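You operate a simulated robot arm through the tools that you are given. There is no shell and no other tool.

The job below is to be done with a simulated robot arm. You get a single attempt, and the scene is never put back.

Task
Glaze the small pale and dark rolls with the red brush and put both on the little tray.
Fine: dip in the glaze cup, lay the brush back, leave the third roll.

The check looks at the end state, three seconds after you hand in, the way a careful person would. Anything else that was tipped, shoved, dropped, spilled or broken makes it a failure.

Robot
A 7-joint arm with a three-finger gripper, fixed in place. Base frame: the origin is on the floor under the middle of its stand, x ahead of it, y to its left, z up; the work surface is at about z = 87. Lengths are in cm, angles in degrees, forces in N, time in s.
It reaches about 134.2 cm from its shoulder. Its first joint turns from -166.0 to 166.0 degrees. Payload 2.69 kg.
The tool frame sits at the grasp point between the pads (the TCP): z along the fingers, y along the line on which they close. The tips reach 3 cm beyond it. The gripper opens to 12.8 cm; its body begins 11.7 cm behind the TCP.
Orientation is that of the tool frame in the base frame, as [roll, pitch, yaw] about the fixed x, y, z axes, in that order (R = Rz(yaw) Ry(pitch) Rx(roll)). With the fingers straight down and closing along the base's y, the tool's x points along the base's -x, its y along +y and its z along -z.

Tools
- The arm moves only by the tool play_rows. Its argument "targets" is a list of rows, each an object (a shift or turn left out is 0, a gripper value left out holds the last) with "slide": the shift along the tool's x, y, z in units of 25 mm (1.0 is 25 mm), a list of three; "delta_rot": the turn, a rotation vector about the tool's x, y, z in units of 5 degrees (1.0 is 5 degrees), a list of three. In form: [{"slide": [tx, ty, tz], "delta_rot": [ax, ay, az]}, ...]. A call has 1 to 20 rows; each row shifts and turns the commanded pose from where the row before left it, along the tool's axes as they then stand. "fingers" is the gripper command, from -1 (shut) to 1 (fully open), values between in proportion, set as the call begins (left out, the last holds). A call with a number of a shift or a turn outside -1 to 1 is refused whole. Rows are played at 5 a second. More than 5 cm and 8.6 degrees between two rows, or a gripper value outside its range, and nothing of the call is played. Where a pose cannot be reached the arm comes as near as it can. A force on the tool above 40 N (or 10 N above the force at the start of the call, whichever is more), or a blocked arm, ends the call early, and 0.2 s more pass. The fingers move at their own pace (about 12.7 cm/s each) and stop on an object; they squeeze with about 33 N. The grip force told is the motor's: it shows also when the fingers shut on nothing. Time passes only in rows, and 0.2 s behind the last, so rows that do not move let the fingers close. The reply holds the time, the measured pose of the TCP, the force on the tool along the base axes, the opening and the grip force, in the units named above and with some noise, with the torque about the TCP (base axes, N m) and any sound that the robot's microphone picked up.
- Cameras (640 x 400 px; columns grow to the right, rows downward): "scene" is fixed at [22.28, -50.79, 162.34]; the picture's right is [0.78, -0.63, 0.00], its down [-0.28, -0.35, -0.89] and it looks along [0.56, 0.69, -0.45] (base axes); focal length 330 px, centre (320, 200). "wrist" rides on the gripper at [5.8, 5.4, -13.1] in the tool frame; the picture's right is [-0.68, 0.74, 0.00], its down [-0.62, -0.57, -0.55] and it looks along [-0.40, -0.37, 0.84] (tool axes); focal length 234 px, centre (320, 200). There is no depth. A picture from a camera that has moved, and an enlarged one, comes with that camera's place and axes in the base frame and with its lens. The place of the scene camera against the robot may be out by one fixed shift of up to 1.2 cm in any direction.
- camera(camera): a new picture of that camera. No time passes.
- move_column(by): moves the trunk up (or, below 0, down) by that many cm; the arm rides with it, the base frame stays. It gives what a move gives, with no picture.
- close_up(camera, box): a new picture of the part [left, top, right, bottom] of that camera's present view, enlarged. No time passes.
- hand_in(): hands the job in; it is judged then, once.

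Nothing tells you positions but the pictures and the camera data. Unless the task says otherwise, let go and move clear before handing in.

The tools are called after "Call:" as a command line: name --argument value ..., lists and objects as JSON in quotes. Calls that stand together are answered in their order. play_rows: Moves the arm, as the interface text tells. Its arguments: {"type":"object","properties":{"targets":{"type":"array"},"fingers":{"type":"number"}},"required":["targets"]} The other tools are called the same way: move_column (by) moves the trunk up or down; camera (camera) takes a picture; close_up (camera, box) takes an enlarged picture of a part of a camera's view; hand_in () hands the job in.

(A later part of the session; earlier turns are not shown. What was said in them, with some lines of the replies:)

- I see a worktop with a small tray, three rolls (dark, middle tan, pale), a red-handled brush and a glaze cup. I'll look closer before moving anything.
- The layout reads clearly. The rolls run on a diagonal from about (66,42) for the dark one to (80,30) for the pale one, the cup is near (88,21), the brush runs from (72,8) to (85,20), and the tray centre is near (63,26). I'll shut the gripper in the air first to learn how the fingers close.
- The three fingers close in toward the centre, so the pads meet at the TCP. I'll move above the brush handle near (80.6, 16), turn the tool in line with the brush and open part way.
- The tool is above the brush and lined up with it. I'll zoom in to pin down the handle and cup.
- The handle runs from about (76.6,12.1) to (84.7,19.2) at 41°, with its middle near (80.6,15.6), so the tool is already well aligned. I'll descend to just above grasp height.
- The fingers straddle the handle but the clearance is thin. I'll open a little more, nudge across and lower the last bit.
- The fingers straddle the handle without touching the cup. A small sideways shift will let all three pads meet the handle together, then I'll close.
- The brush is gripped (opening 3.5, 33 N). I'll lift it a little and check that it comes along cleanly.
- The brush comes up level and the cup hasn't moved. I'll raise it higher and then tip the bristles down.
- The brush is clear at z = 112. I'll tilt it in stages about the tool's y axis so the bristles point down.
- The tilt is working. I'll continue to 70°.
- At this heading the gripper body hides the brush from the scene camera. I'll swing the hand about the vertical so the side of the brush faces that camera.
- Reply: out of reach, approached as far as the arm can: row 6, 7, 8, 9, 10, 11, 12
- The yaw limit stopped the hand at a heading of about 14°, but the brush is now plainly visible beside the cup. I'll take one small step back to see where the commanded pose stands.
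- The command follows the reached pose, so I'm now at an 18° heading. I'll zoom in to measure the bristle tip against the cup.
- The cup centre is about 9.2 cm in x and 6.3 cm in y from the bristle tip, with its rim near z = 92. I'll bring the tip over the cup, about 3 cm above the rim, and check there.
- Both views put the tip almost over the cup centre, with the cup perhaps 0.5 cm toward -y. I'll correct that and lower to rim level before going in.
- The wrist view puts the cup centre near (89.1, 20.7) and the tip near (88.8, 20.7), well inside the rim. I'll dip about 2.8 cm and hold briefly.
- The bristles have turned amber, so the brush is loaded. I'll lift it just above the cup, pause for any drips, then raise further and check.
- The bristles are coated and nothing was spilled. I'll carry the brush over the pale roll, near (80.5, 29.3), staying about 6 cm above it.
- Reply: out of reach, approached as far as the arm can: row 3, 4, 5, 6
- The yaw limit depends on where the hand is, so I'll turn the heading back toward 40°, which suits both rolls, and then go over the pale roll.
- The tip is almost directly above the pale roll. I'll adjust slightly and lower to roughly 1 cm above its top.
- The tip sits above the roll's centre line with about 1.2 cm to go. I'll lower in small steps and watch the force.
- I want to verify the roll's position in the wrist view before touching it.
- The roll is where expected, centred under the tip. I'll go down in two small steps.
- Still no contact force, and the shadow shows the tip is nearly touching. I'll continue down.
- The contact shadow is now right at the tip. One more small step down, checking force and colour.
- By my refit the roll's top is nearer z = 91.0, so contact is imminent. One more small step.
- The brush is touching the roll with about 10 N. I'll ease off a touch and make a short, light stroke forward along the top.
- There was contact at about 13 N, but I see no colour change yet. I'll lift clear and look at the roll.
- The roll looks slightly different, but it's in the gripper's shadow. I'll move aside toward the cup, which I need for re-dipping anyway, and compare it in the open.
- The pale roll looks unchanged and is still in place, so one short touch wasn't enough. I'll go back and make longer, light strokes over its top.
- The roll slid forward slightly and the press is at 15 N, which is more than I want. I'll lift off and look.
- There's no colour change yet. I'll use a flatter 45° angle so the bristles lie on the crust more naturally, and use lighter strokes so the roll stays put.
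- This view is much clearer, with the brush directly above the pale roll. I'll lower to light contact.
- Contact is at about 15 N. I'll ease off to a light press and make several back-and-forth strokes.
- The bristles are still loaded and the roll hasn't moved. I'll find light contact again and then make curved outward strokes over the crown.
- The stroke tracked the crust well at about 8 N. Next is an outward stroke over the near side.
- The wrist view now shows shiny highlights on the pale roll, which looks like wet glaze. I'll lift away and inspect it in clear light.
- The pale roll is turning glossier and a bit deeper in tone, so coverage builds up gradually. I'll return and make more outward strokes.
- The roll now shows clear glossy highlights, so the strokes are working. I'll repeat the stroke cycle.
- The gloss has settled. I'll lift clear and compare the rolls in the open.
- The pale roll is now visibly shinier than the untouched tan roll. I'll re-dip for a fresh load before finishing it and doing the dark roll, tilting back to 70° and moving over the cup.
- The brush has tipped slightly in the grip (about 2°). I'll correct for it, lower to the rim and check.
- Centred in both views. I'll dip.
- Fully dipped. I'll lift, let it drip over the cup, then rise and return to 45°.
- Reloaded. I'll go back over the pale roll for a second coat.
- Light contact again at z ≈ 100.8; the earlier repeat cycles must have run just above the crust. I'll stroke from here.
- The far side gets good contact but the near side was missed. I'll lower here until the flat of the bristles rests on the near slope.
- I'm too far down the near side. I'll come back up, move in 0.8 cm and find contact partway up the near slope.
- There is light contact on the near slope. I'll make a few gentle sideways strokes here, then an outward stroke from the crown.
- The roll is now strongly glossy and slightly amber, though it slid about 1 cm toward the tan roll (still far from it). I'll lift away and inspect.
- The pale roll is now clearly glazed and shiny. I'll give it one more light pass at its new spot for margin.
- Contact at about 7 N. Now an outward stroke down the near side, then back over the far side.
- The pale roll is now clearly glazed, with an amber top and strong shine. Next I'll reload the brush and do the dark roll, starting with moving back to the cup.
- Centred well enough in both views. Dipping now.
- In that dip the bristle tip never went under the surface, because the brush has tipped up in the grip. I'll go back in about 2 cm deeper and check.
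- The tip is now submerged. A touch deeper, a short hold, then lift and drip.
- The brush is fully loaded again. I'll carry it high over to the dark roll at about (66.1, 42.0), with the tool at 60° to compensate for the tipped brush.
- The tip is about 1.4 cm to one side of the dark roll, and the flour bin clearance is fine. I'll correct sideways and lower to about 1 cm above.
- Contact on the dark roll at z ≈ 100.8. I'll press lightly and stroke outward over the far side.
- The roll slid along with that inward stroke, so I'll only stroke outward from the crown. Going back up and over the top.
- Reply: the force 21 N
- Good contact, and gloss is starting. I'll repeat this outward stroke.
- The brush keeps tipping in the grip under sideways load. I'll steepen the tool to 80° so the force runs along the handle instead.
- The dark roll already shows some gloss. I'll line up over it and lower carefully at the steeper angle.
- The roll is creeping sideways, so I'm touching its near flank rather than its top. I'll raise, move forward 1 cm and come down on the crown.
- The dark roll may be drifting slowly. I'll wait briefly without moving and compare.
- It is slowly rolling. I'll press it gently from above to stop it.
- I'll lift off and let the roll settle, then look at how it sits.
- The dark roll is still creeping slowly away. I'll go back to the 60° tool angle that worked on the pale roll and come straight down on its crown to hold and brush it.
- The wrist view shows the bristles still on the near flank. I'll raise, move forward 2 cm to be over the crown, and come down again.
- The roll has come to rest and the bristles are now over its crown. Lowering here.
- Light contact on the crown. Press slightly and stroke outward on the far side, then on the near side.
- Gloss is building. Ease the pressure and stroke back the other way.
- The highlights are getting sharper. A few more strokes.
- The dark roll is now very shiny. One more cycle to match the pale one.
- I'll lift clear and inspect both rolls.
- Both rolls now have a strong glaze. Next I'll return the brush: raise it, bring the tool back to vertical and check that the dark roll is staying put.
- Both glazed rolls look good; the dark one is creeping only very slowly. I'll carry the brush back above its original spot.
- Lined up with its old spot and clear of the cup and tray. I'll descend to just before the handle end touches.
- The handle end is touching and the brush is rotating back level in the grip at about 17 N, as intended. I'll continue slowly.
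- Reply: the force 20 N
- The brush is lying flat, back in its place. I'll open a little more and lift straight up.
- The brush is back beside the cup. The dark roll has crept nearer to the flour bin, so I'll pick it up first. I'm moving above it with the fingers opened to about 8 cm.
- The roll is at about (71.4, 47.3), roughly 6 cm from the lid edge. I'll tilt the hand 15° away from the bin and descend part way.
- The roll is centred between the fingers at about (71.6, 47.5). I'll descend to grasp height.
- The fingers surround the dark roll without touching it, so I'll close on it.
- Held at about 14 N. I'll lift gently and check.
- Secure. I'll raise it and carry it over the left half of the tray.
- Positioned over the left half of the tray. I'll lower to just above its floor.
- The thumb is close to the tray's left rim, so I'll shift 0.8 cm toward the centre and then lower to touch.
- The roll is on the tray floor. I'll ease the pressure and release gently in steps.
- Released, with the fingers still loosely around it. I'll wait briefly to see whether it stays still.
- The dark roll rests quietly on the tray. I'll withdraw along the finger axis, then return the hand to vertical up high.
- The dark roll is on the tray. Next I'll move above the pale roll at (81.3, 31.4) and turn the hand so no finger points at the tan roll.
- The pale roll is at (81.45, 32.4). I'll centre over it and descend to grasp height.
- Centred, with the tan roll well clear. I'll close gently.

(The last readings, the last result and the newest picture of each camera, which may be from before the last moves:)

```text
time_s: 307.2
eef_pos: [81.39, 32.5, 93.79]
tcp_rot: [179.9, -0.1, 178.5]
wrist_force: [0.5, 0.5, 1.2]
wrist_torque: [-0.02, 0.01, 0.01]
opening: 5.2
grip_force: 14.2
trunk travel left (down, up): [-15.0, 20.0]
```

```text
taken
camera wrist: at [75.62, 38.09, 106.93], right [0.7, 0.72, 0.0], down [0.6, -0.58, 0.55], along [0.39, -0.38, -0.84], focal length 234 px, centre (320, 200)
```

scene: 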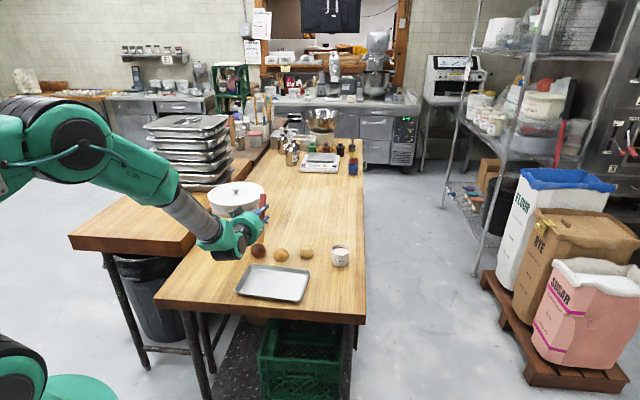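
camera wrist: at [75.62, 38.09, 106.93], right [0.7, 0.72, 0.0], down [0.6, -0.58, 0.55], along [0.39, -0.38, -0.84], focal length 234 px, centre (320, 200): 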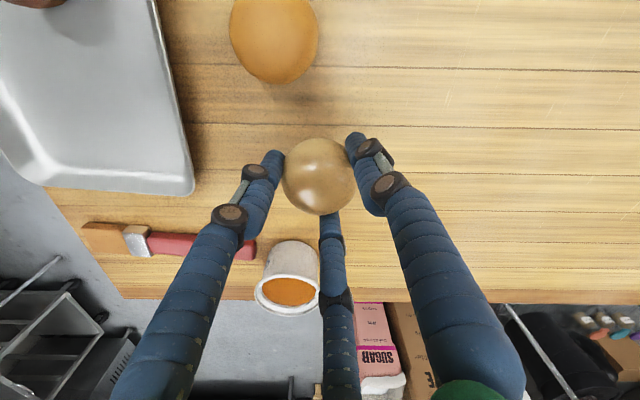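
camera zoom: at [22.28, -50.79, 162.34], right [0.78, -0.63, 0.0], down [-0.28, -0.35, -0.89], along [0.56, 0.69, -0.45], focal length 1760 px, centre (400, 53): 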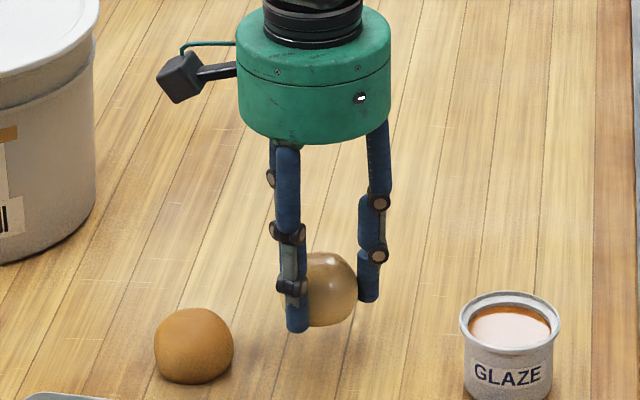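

The pale roll is held securely. I'll raise it and carry it over the right half of the tray.

Call:
play_rows --targets '[{"slide": [0, 0, -0.9]}, {"slide": [0, 0, -0.9]}, {"slide": [0, 0, -0.9]}, {"slide": [0, 0, -0.9]}, {"slide": [0.853, -0.625, 0]}, {"slide": [0.853, -0.625, 0]}, {"slide": [0.853, -0.625, 0]}, {"slide": [0.853, -0.625, 0]}, {"slide": [0.853, -0.625, 0]}, {"slide": [0.853, -0.625, 0]}, {"slide": [0.853, -0.625, 0]}, {"slide": [0, 0, 0]}]'

Call:
camera --camera "wrist"

Call:
close_up --camera "scene" --box '[210, 190, 370, 310]'

```text
time_s: 309.8
eef_pos: [66.34, 22.13, 102.61]
tcp_rot: [179.8, -0.2, 178.5]
wrist_force: [-0.2, 0.4, 0.0]
wrist_torque: [0.01, -0.06, -0.03]
opening: 5.19
grip_force: 13.8
trunk travel left (down, up): [-15.0, 20.0]
```

```text
taken
camera wrist: at [60.74, 27.59, 115.7], right [0.7, 0.72, 0.0], down [0.6, -0.58, 0.55], along [0.39, -0.38, -0.84], focal length 234 px, centre (320, 200)
```

wrist: 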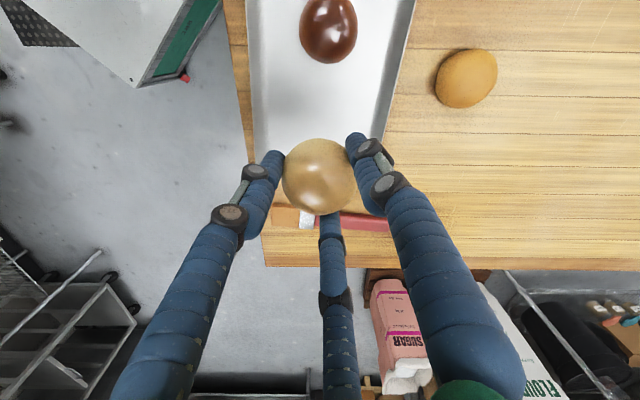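

```text
3.33 times, centred on (290, 250) of scene
camera zoom: at [22.28, -50.79, 162.34], right [0.78, -0.63, 0.0], down [-0.28, -0.35, -0.89], along [0.56, 0.69, -0.45], focal length 1100 px, centre (420, 33)
```

zoom: 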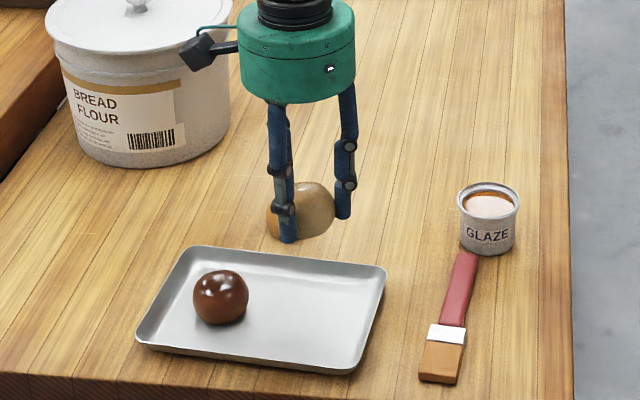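

Lined up over the right half of the tray. I'll nudge toward the centre and lower.

Call:
play_rows --targets '[{"slide": [0.054, 0.058, 0.7]}, {"slide": [0.054, 0.058, 0.7]}, {"slide": [0, 0, 0.8]}, {"slide": [0, 0, 0.8]}, {"slide": [0, 0, 0.8]}, {"slide": [0, 0, 0.6]}, {"slide": [0, 0, 0]}]'

Call:
close_up --camera "scene" --box '[220, 230, 332, 310]'

Call:
camera --camera "wrist"

```text
time_s: 311.4
eef_pos: [65.83, 22.24, 91.63]
tcp_rot: [180.0, -0.2, 178.5]
wrist_force: [0.0, 1.0, 0.1]
wrist_torque: [0.01, 0.04, 0.01]
opening: 5.2
grip_force: 13.8
trunk travel left (down, up): [-15.0, 20.0]
```

```text
5.00 times, centred on (276, 270) of scene
camera zoom: at [22.28, -50.79, 162.34], right [0.78, -0.63, 0.0], down [-0.28, -0.35, -0.89], along [0.56, 0.69, -0.45], focal length 1650 px, centre (540, -150)
```

zoom: 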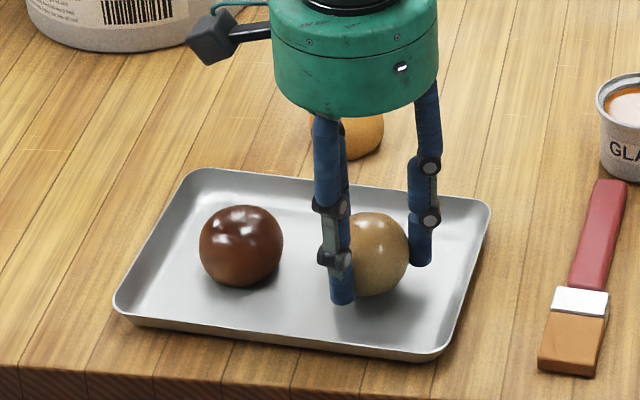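

```text
taken
camera wrist: at [60.21, 27.86, 104.81], right [0.7, 0.72, 0.0], down [0.6, -0.58, 0.55], along [0.39, -0.38, -0.84], focal length 234 px, centre (320, 200)
```

wrist: 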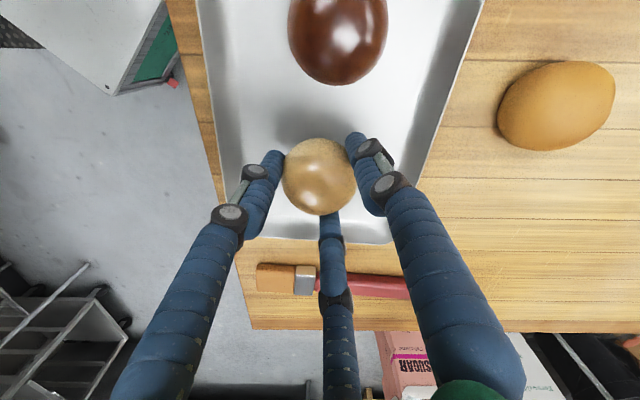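

Call:
play_rows --targets '[{"slide": [0, 0, 0.12]}, {"slide": [0, 0, 0.1]}, {"slide": [0, 0, 0]}]'

Call:
play_rows --targets '[{"slide": [0, 0, 0.06]}, {"slide": [0, 0, 0]}]'

Call:
play_rows --targets '[{"slide": [0, 0, 0.04]}, {"slide": [0, 0, 0]}]'

```text
time_s: 312.2
eef_pos: [65.99, 22.46, 90.93]
tcp_rot: [179.9, -0.1, 178.4]
wrist_force: [-0.1, 1.1, -0.8]
wrist_torque: [0.01, 0.0, 0.0]
opening: 5.2
grip_force: 14.3
trunk travel left (down, up): [-15.0, 20.0]
```

```text
time_s: 312.8
eef_pos: [65.88, 22.3, 90.93]
tcp_rot: [179.9, -0.1, 178.4]
wrist_force: [-0.4, 0.8, -0.1]
wrist_torque: [-0.02, -0.02, 0.02]
opening: 5.19
grip_force: 14.5
trunk travel left (down, up): [-15.0, 20.0]
```

```text
time_s: 313.4
eef_pos: [65.82, 22.49, 90.88]
tcp_rot: [179.9, -0.2, 178.5]
wrist_force: [-2.0, 0.7, 5.8]
wrist_torque: [0.05, 0.14, 0.02]
opening: 5.19
grip_force: 13.6
trunk travel left (down, up): [-15.0, 20.0]
```

The pale roll is touching the tray. I'll ease off slightly and release in steps.

Call:
play_rows --targets '[{"slide": [0, 0, -0.02]}, {"slide": [0, 0, 0]}]'

Call:
play_rows --targets '[{"slide": [0, 0, 0]}, {"slide": [0, 0, 0]}, {"slide": [0, 0, 0]}]' --fingers -0.18

Call:
play_rows --targets '[{"slide": [0, 0, 0]}, {"slide": [0, 0, 0]}, {"slide": [0, 0, 0]}]' --fingers -0.11

Call:
play_rows --targets '[{"slide": [0, 0, 0]}, {"slide": [0, 0, 0]}, {"slide": [0, 0, 0]}, {"slide": [0, 0, 0]}]' --fingers -0.04

Call:
close_up --camera "scene" --box '[220, 230, 332, 310]'

Call:
camera --camera "wrist"

```text
time_s: 314.0
eef_pos: [66.0, 22.38, 90.91]
tcp_rot: [179.9, -0.2, 178.5]
wrist_force: [-2.2, -1.3, 5.3]
wrist_torque: [0.01, 0.13, 0.05]
opening: 5.21
grip_force: 13.8
trunk travel left (down, up): [-15.0, 20.0]
```

```text
time_s: 314.8
eef_pos: [65.86, 22.3, 90.93]
tcp_rot: [179.9, -0.2, 178.5]
wrist_force: [-0.3, -0.1, 0.1]
wrist_torque: [0.01, 0.01, -0.02]
opening: 5.31
grip_force: 0.6
trunk travel left (down, up): [-15.0, 20.0]
```

```text
time_s: 315.6
eef_pos: [66.01, 22.45, 90.83]
tcp_rot: [179.9, -0.3, 178.6]
wrist_force: [-0.3, -0.1, 0.0]
wrist_torque: [-0.02, 0.01, 0.0]
opening: 5.71
grip_force: 0.1
trunk travel left (down, up): [-15.0, 20.0]
```

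```text
time_s: 316.6
eef_pos: [66.06, 22.41, 90.87]
tcp_rot: [179.9, -0.2, 178.5]
wrist_force: [-0.5, -0.5, 0.6]
wrist_torque: [-0.03, -0.02, 0.01]
opening: 6.15
grip_force: 0.1
trunk travel left (down, up): [-15.0, 20.0]
```

```text
5.00 times, centred on (276, 270) of scene
camera zoom: at [22.28, -50.79, 162.34], right [0.78, -0.63, 0.0], down [-0.28, -0.35, -0.89], along [0.56, 0.69, -0.45], focal length 1650 px, centre (540, -150)
```

zoom: 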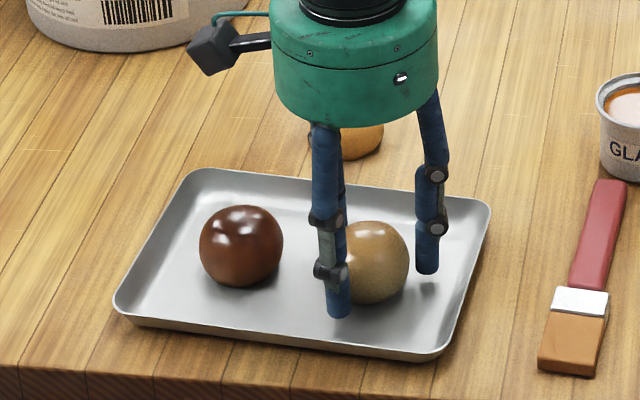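

```text
taken
camera wrist: at [60.24, 27.97, 103.98], right [0.7, 0.72, 0.0], down [0.6, -0.58, 0.55], along [0.39, -0.38, -0.84], focal length 234 px, centre (320, 200)
```

wrist: 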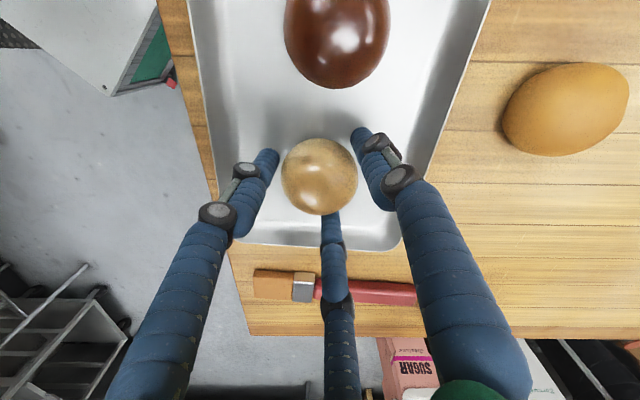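

Both rolls sit on the tray with the fingers clear. I'll lift straight up and away.

Call:
play_rows --targets '[{"slide": [0, 0, 0]}, {"slide": [0, 0, -0.2]}, {"slide": [0, 0, -0.4]}, {"slide": [0, 0, -0.6]}, {"slide": [0, 0, -0.8]}, {"slide": [0, 0, -0.9]}, {"slide": [0, 0, -0.9]}, {"slide": [0, 0, -0.9]}, {"slide": [0, 0, -0.9]}, {"slide": [0, 0, -0.9]}, {"slide": [0, 0, -0.9]}, {"slide": [0, 0, -0.9]}, {"slide": [0, 0, -0.9]}, {"slide": [0, 0, -0.9]}, {"slide": [0, 0, 0]}]'

Call:
camera --camera "wrist"

Call:
close_up --camera "scene" --box '[210, 220, 370, 320]'

Call:
close_up --camera "scene" --box '[230, 250, 326, 310]'

```text
time_s: 319.8
eef_pos: [65.94, 22.29, 116.2]
tcp_rot: [179.9, -0.2, 178.4]
wrist_force: [-0.4, -0.2, -0.1]
wrist_torque: [0.0, -0.02, -0.02]
opening: 6.14
grip_force: 0.1
trunk travel left (down, up): [-15.0, 20.0]
```

```text
taken
camera wrist: at [60.27, 27.9, 129.38], right [0.7, 0.72, 0.0], down [0.6, -0.58, 0.55], along [0.39, -0.38, -0.84], focal length 234 px, centre (320, 200)
```

wrist: 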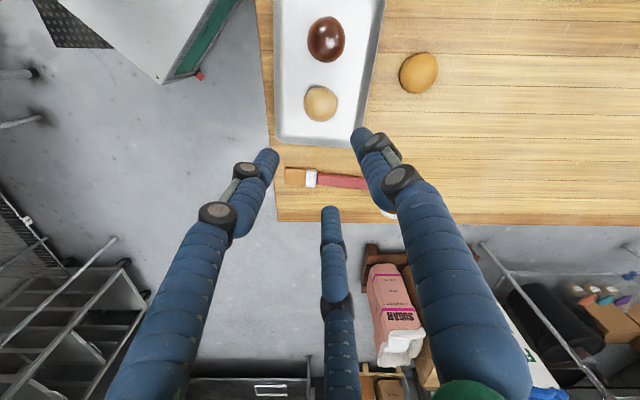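

```text
4.00 times, centred on (290, 270) of scene
camera zoom: at [22.28, -50.79, 162.34], right [0.78, -0.63, 0.0], down [-0.28, -0.35, -0.89], along [0.56, 0.69, -0.45], focal length 1320 px, centre (440, -80)
```

zoom: 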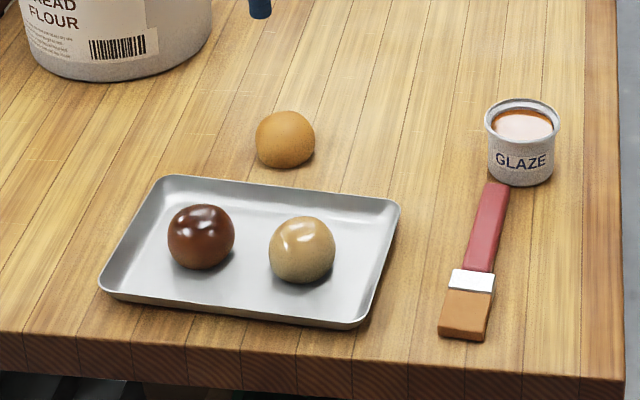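

```text
6.67 times, centred on (278, 280) of scene
camera zoom: at [22.28, -50.79, 162.34], right [0.78, -0.63, 0.0], down [-0.28, -0.35, -0.89], along [0.56, 0.69, -0.45], focal length 2200 px, centre (600, -333)
```

zoom: 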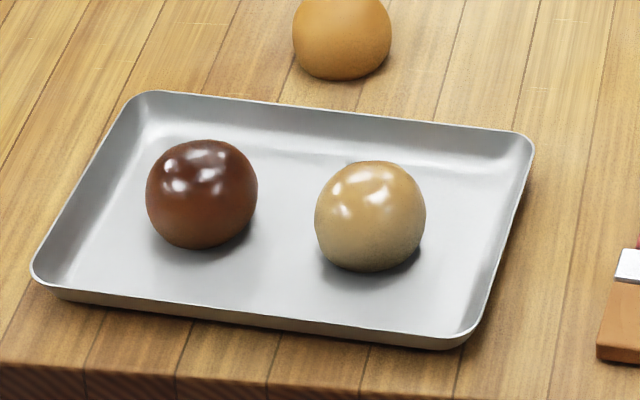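

Both glazed rolls are on the tray, and the tan roll, cup and brush look right. I'll raise the arm a bit more, wait a couple of seconds and confirm that nothing is rolling.

Call:
play_rows --targets '[{"slide": [0, 0, -0.8]}, {"slide": [0, 0, -0.8]}, {"slide": [0, 0, -0.8]}, {"slide": [0, 0, 0]}, {"slide": [0, 0, 0]}, {"slide": [0, 0, 0]}, {"slide": [0, 0, 0]}, {"slide": [0, 0, 0]}, {"slide": [0, 0, 0]}, {"slide": [0, 0, 0]}, {"slide": [0, 0, 0]}, {"slide": [0, 0, 0]}, {"slide": [0, 0, 0]}, {"slide": [0, 0, 0]}, {"slide": [0, 0, 0]}]'

Call:
close_up --camera "scene" --box '[230, 250, 326, 310]'

Call:
close_up --camera "scene" --box '[300, 200, 380, 270]'

Call:
camera --camera "scene"

Call:
close_up --camera "wrist" --box '[240, 0, 480, 150]'

```text
time_s: 323.0
eef_pos: [65.98, 22.65, 122.18]
tcp_rot: [179.9, -0.2, 178.5]
wrist_force: [0.4, -0.1, 0.0]
wrist_torque: [-0.01, -0.02, 0.01]
opening: 6.16
grip_force: 0.0
trunk travel left (down, up): [-15.0, 20.0]
```

```text
6.67 times, centred on (278, 280) of scene
camera zoom: at [22.28, -50.79, 162.34], right [0.78, -0.63, 0.0], down [-0.28, -0.35, -0.89], along [0.56, 0.69, -0.45], focal length 2200 px, centre (600, -333)
```

zoom: 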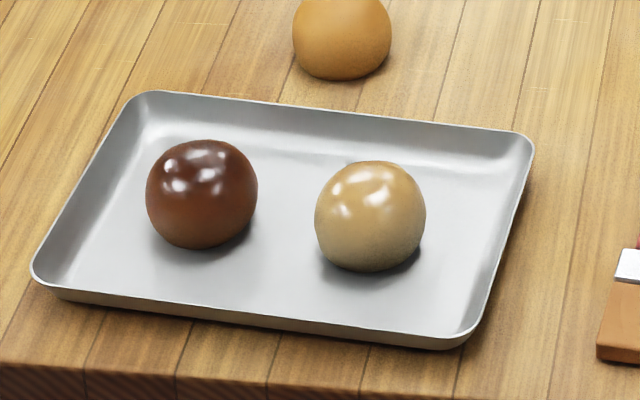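

```text
5.71 times, centred on (340, 235) of scene
camera zoom: at [22.28, -50.79, 162.34], right [0.78, -0.63, 0.0], down [-0.28, -0.35, -0.89], along [0.56, 0.69, -0.45], focal length 1886 px, centre (206, 0)
```

zoom: 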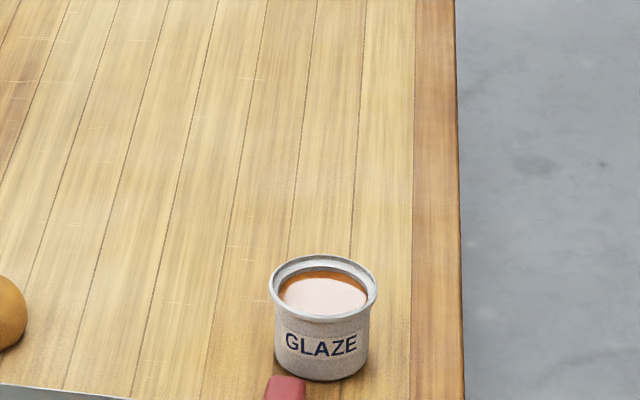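

```text
taken
```

scene: 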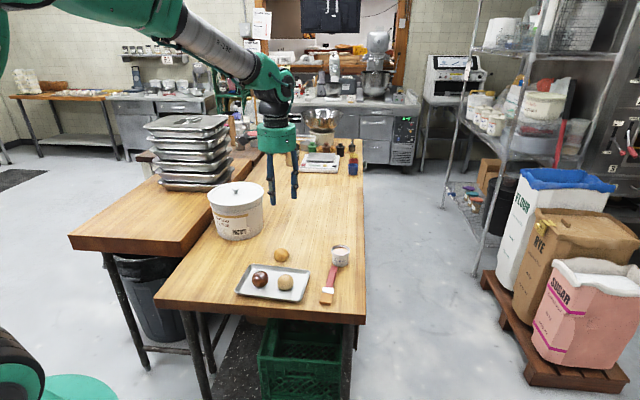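

```text
2.67 times, centred on (360, 75) of wrist
camera zoom: at [60.28, 28.13, 135.34], right [0.7, 0.72, 0.0], down [0.6, -0.58, 0.55], along [0.39, -0.38, -0.84], focal length 624 px, centre (213, 533)
```

zoom: 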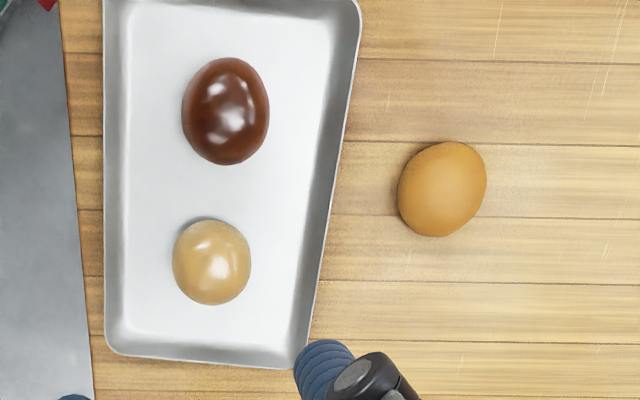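

Everything is still. The pale and dark rolls are glazed and on the tray, the brush is laid back by the cup, and the cup is upright (it sits about 0.25 cm from where it started). The tan roll is untouched and the gripper is empty and well clear, so I'm handing in.

Call:
hand_in

```text
The job is handed in.
```

I handed the job in with both rolls glazed and sitting on the little tray; no result came back with the hand-in.

- **Rolls:** The pale and dark rolls both have a shiny coat. I built it up over several strokes, dipping the brush in the glaze cup again between rolls. Both shifted a little on the table while I brushed them, and the dark one rolled slowly until I picked it up. Both are now still on the tray.
- **Third roll:** The tan roll was not touched and has not moved.
- **Brush:** It is back in its place beside the cup, lying flat. It sits about 1 to 1.5 cm off its original spot and is turned very slightly. The bristles are still wet with glaze.
- **Glaze cup:** It is upright and I saw no spill. It sits about 0.25 cm from where it started.

The gripper is open, empty and well above the table.
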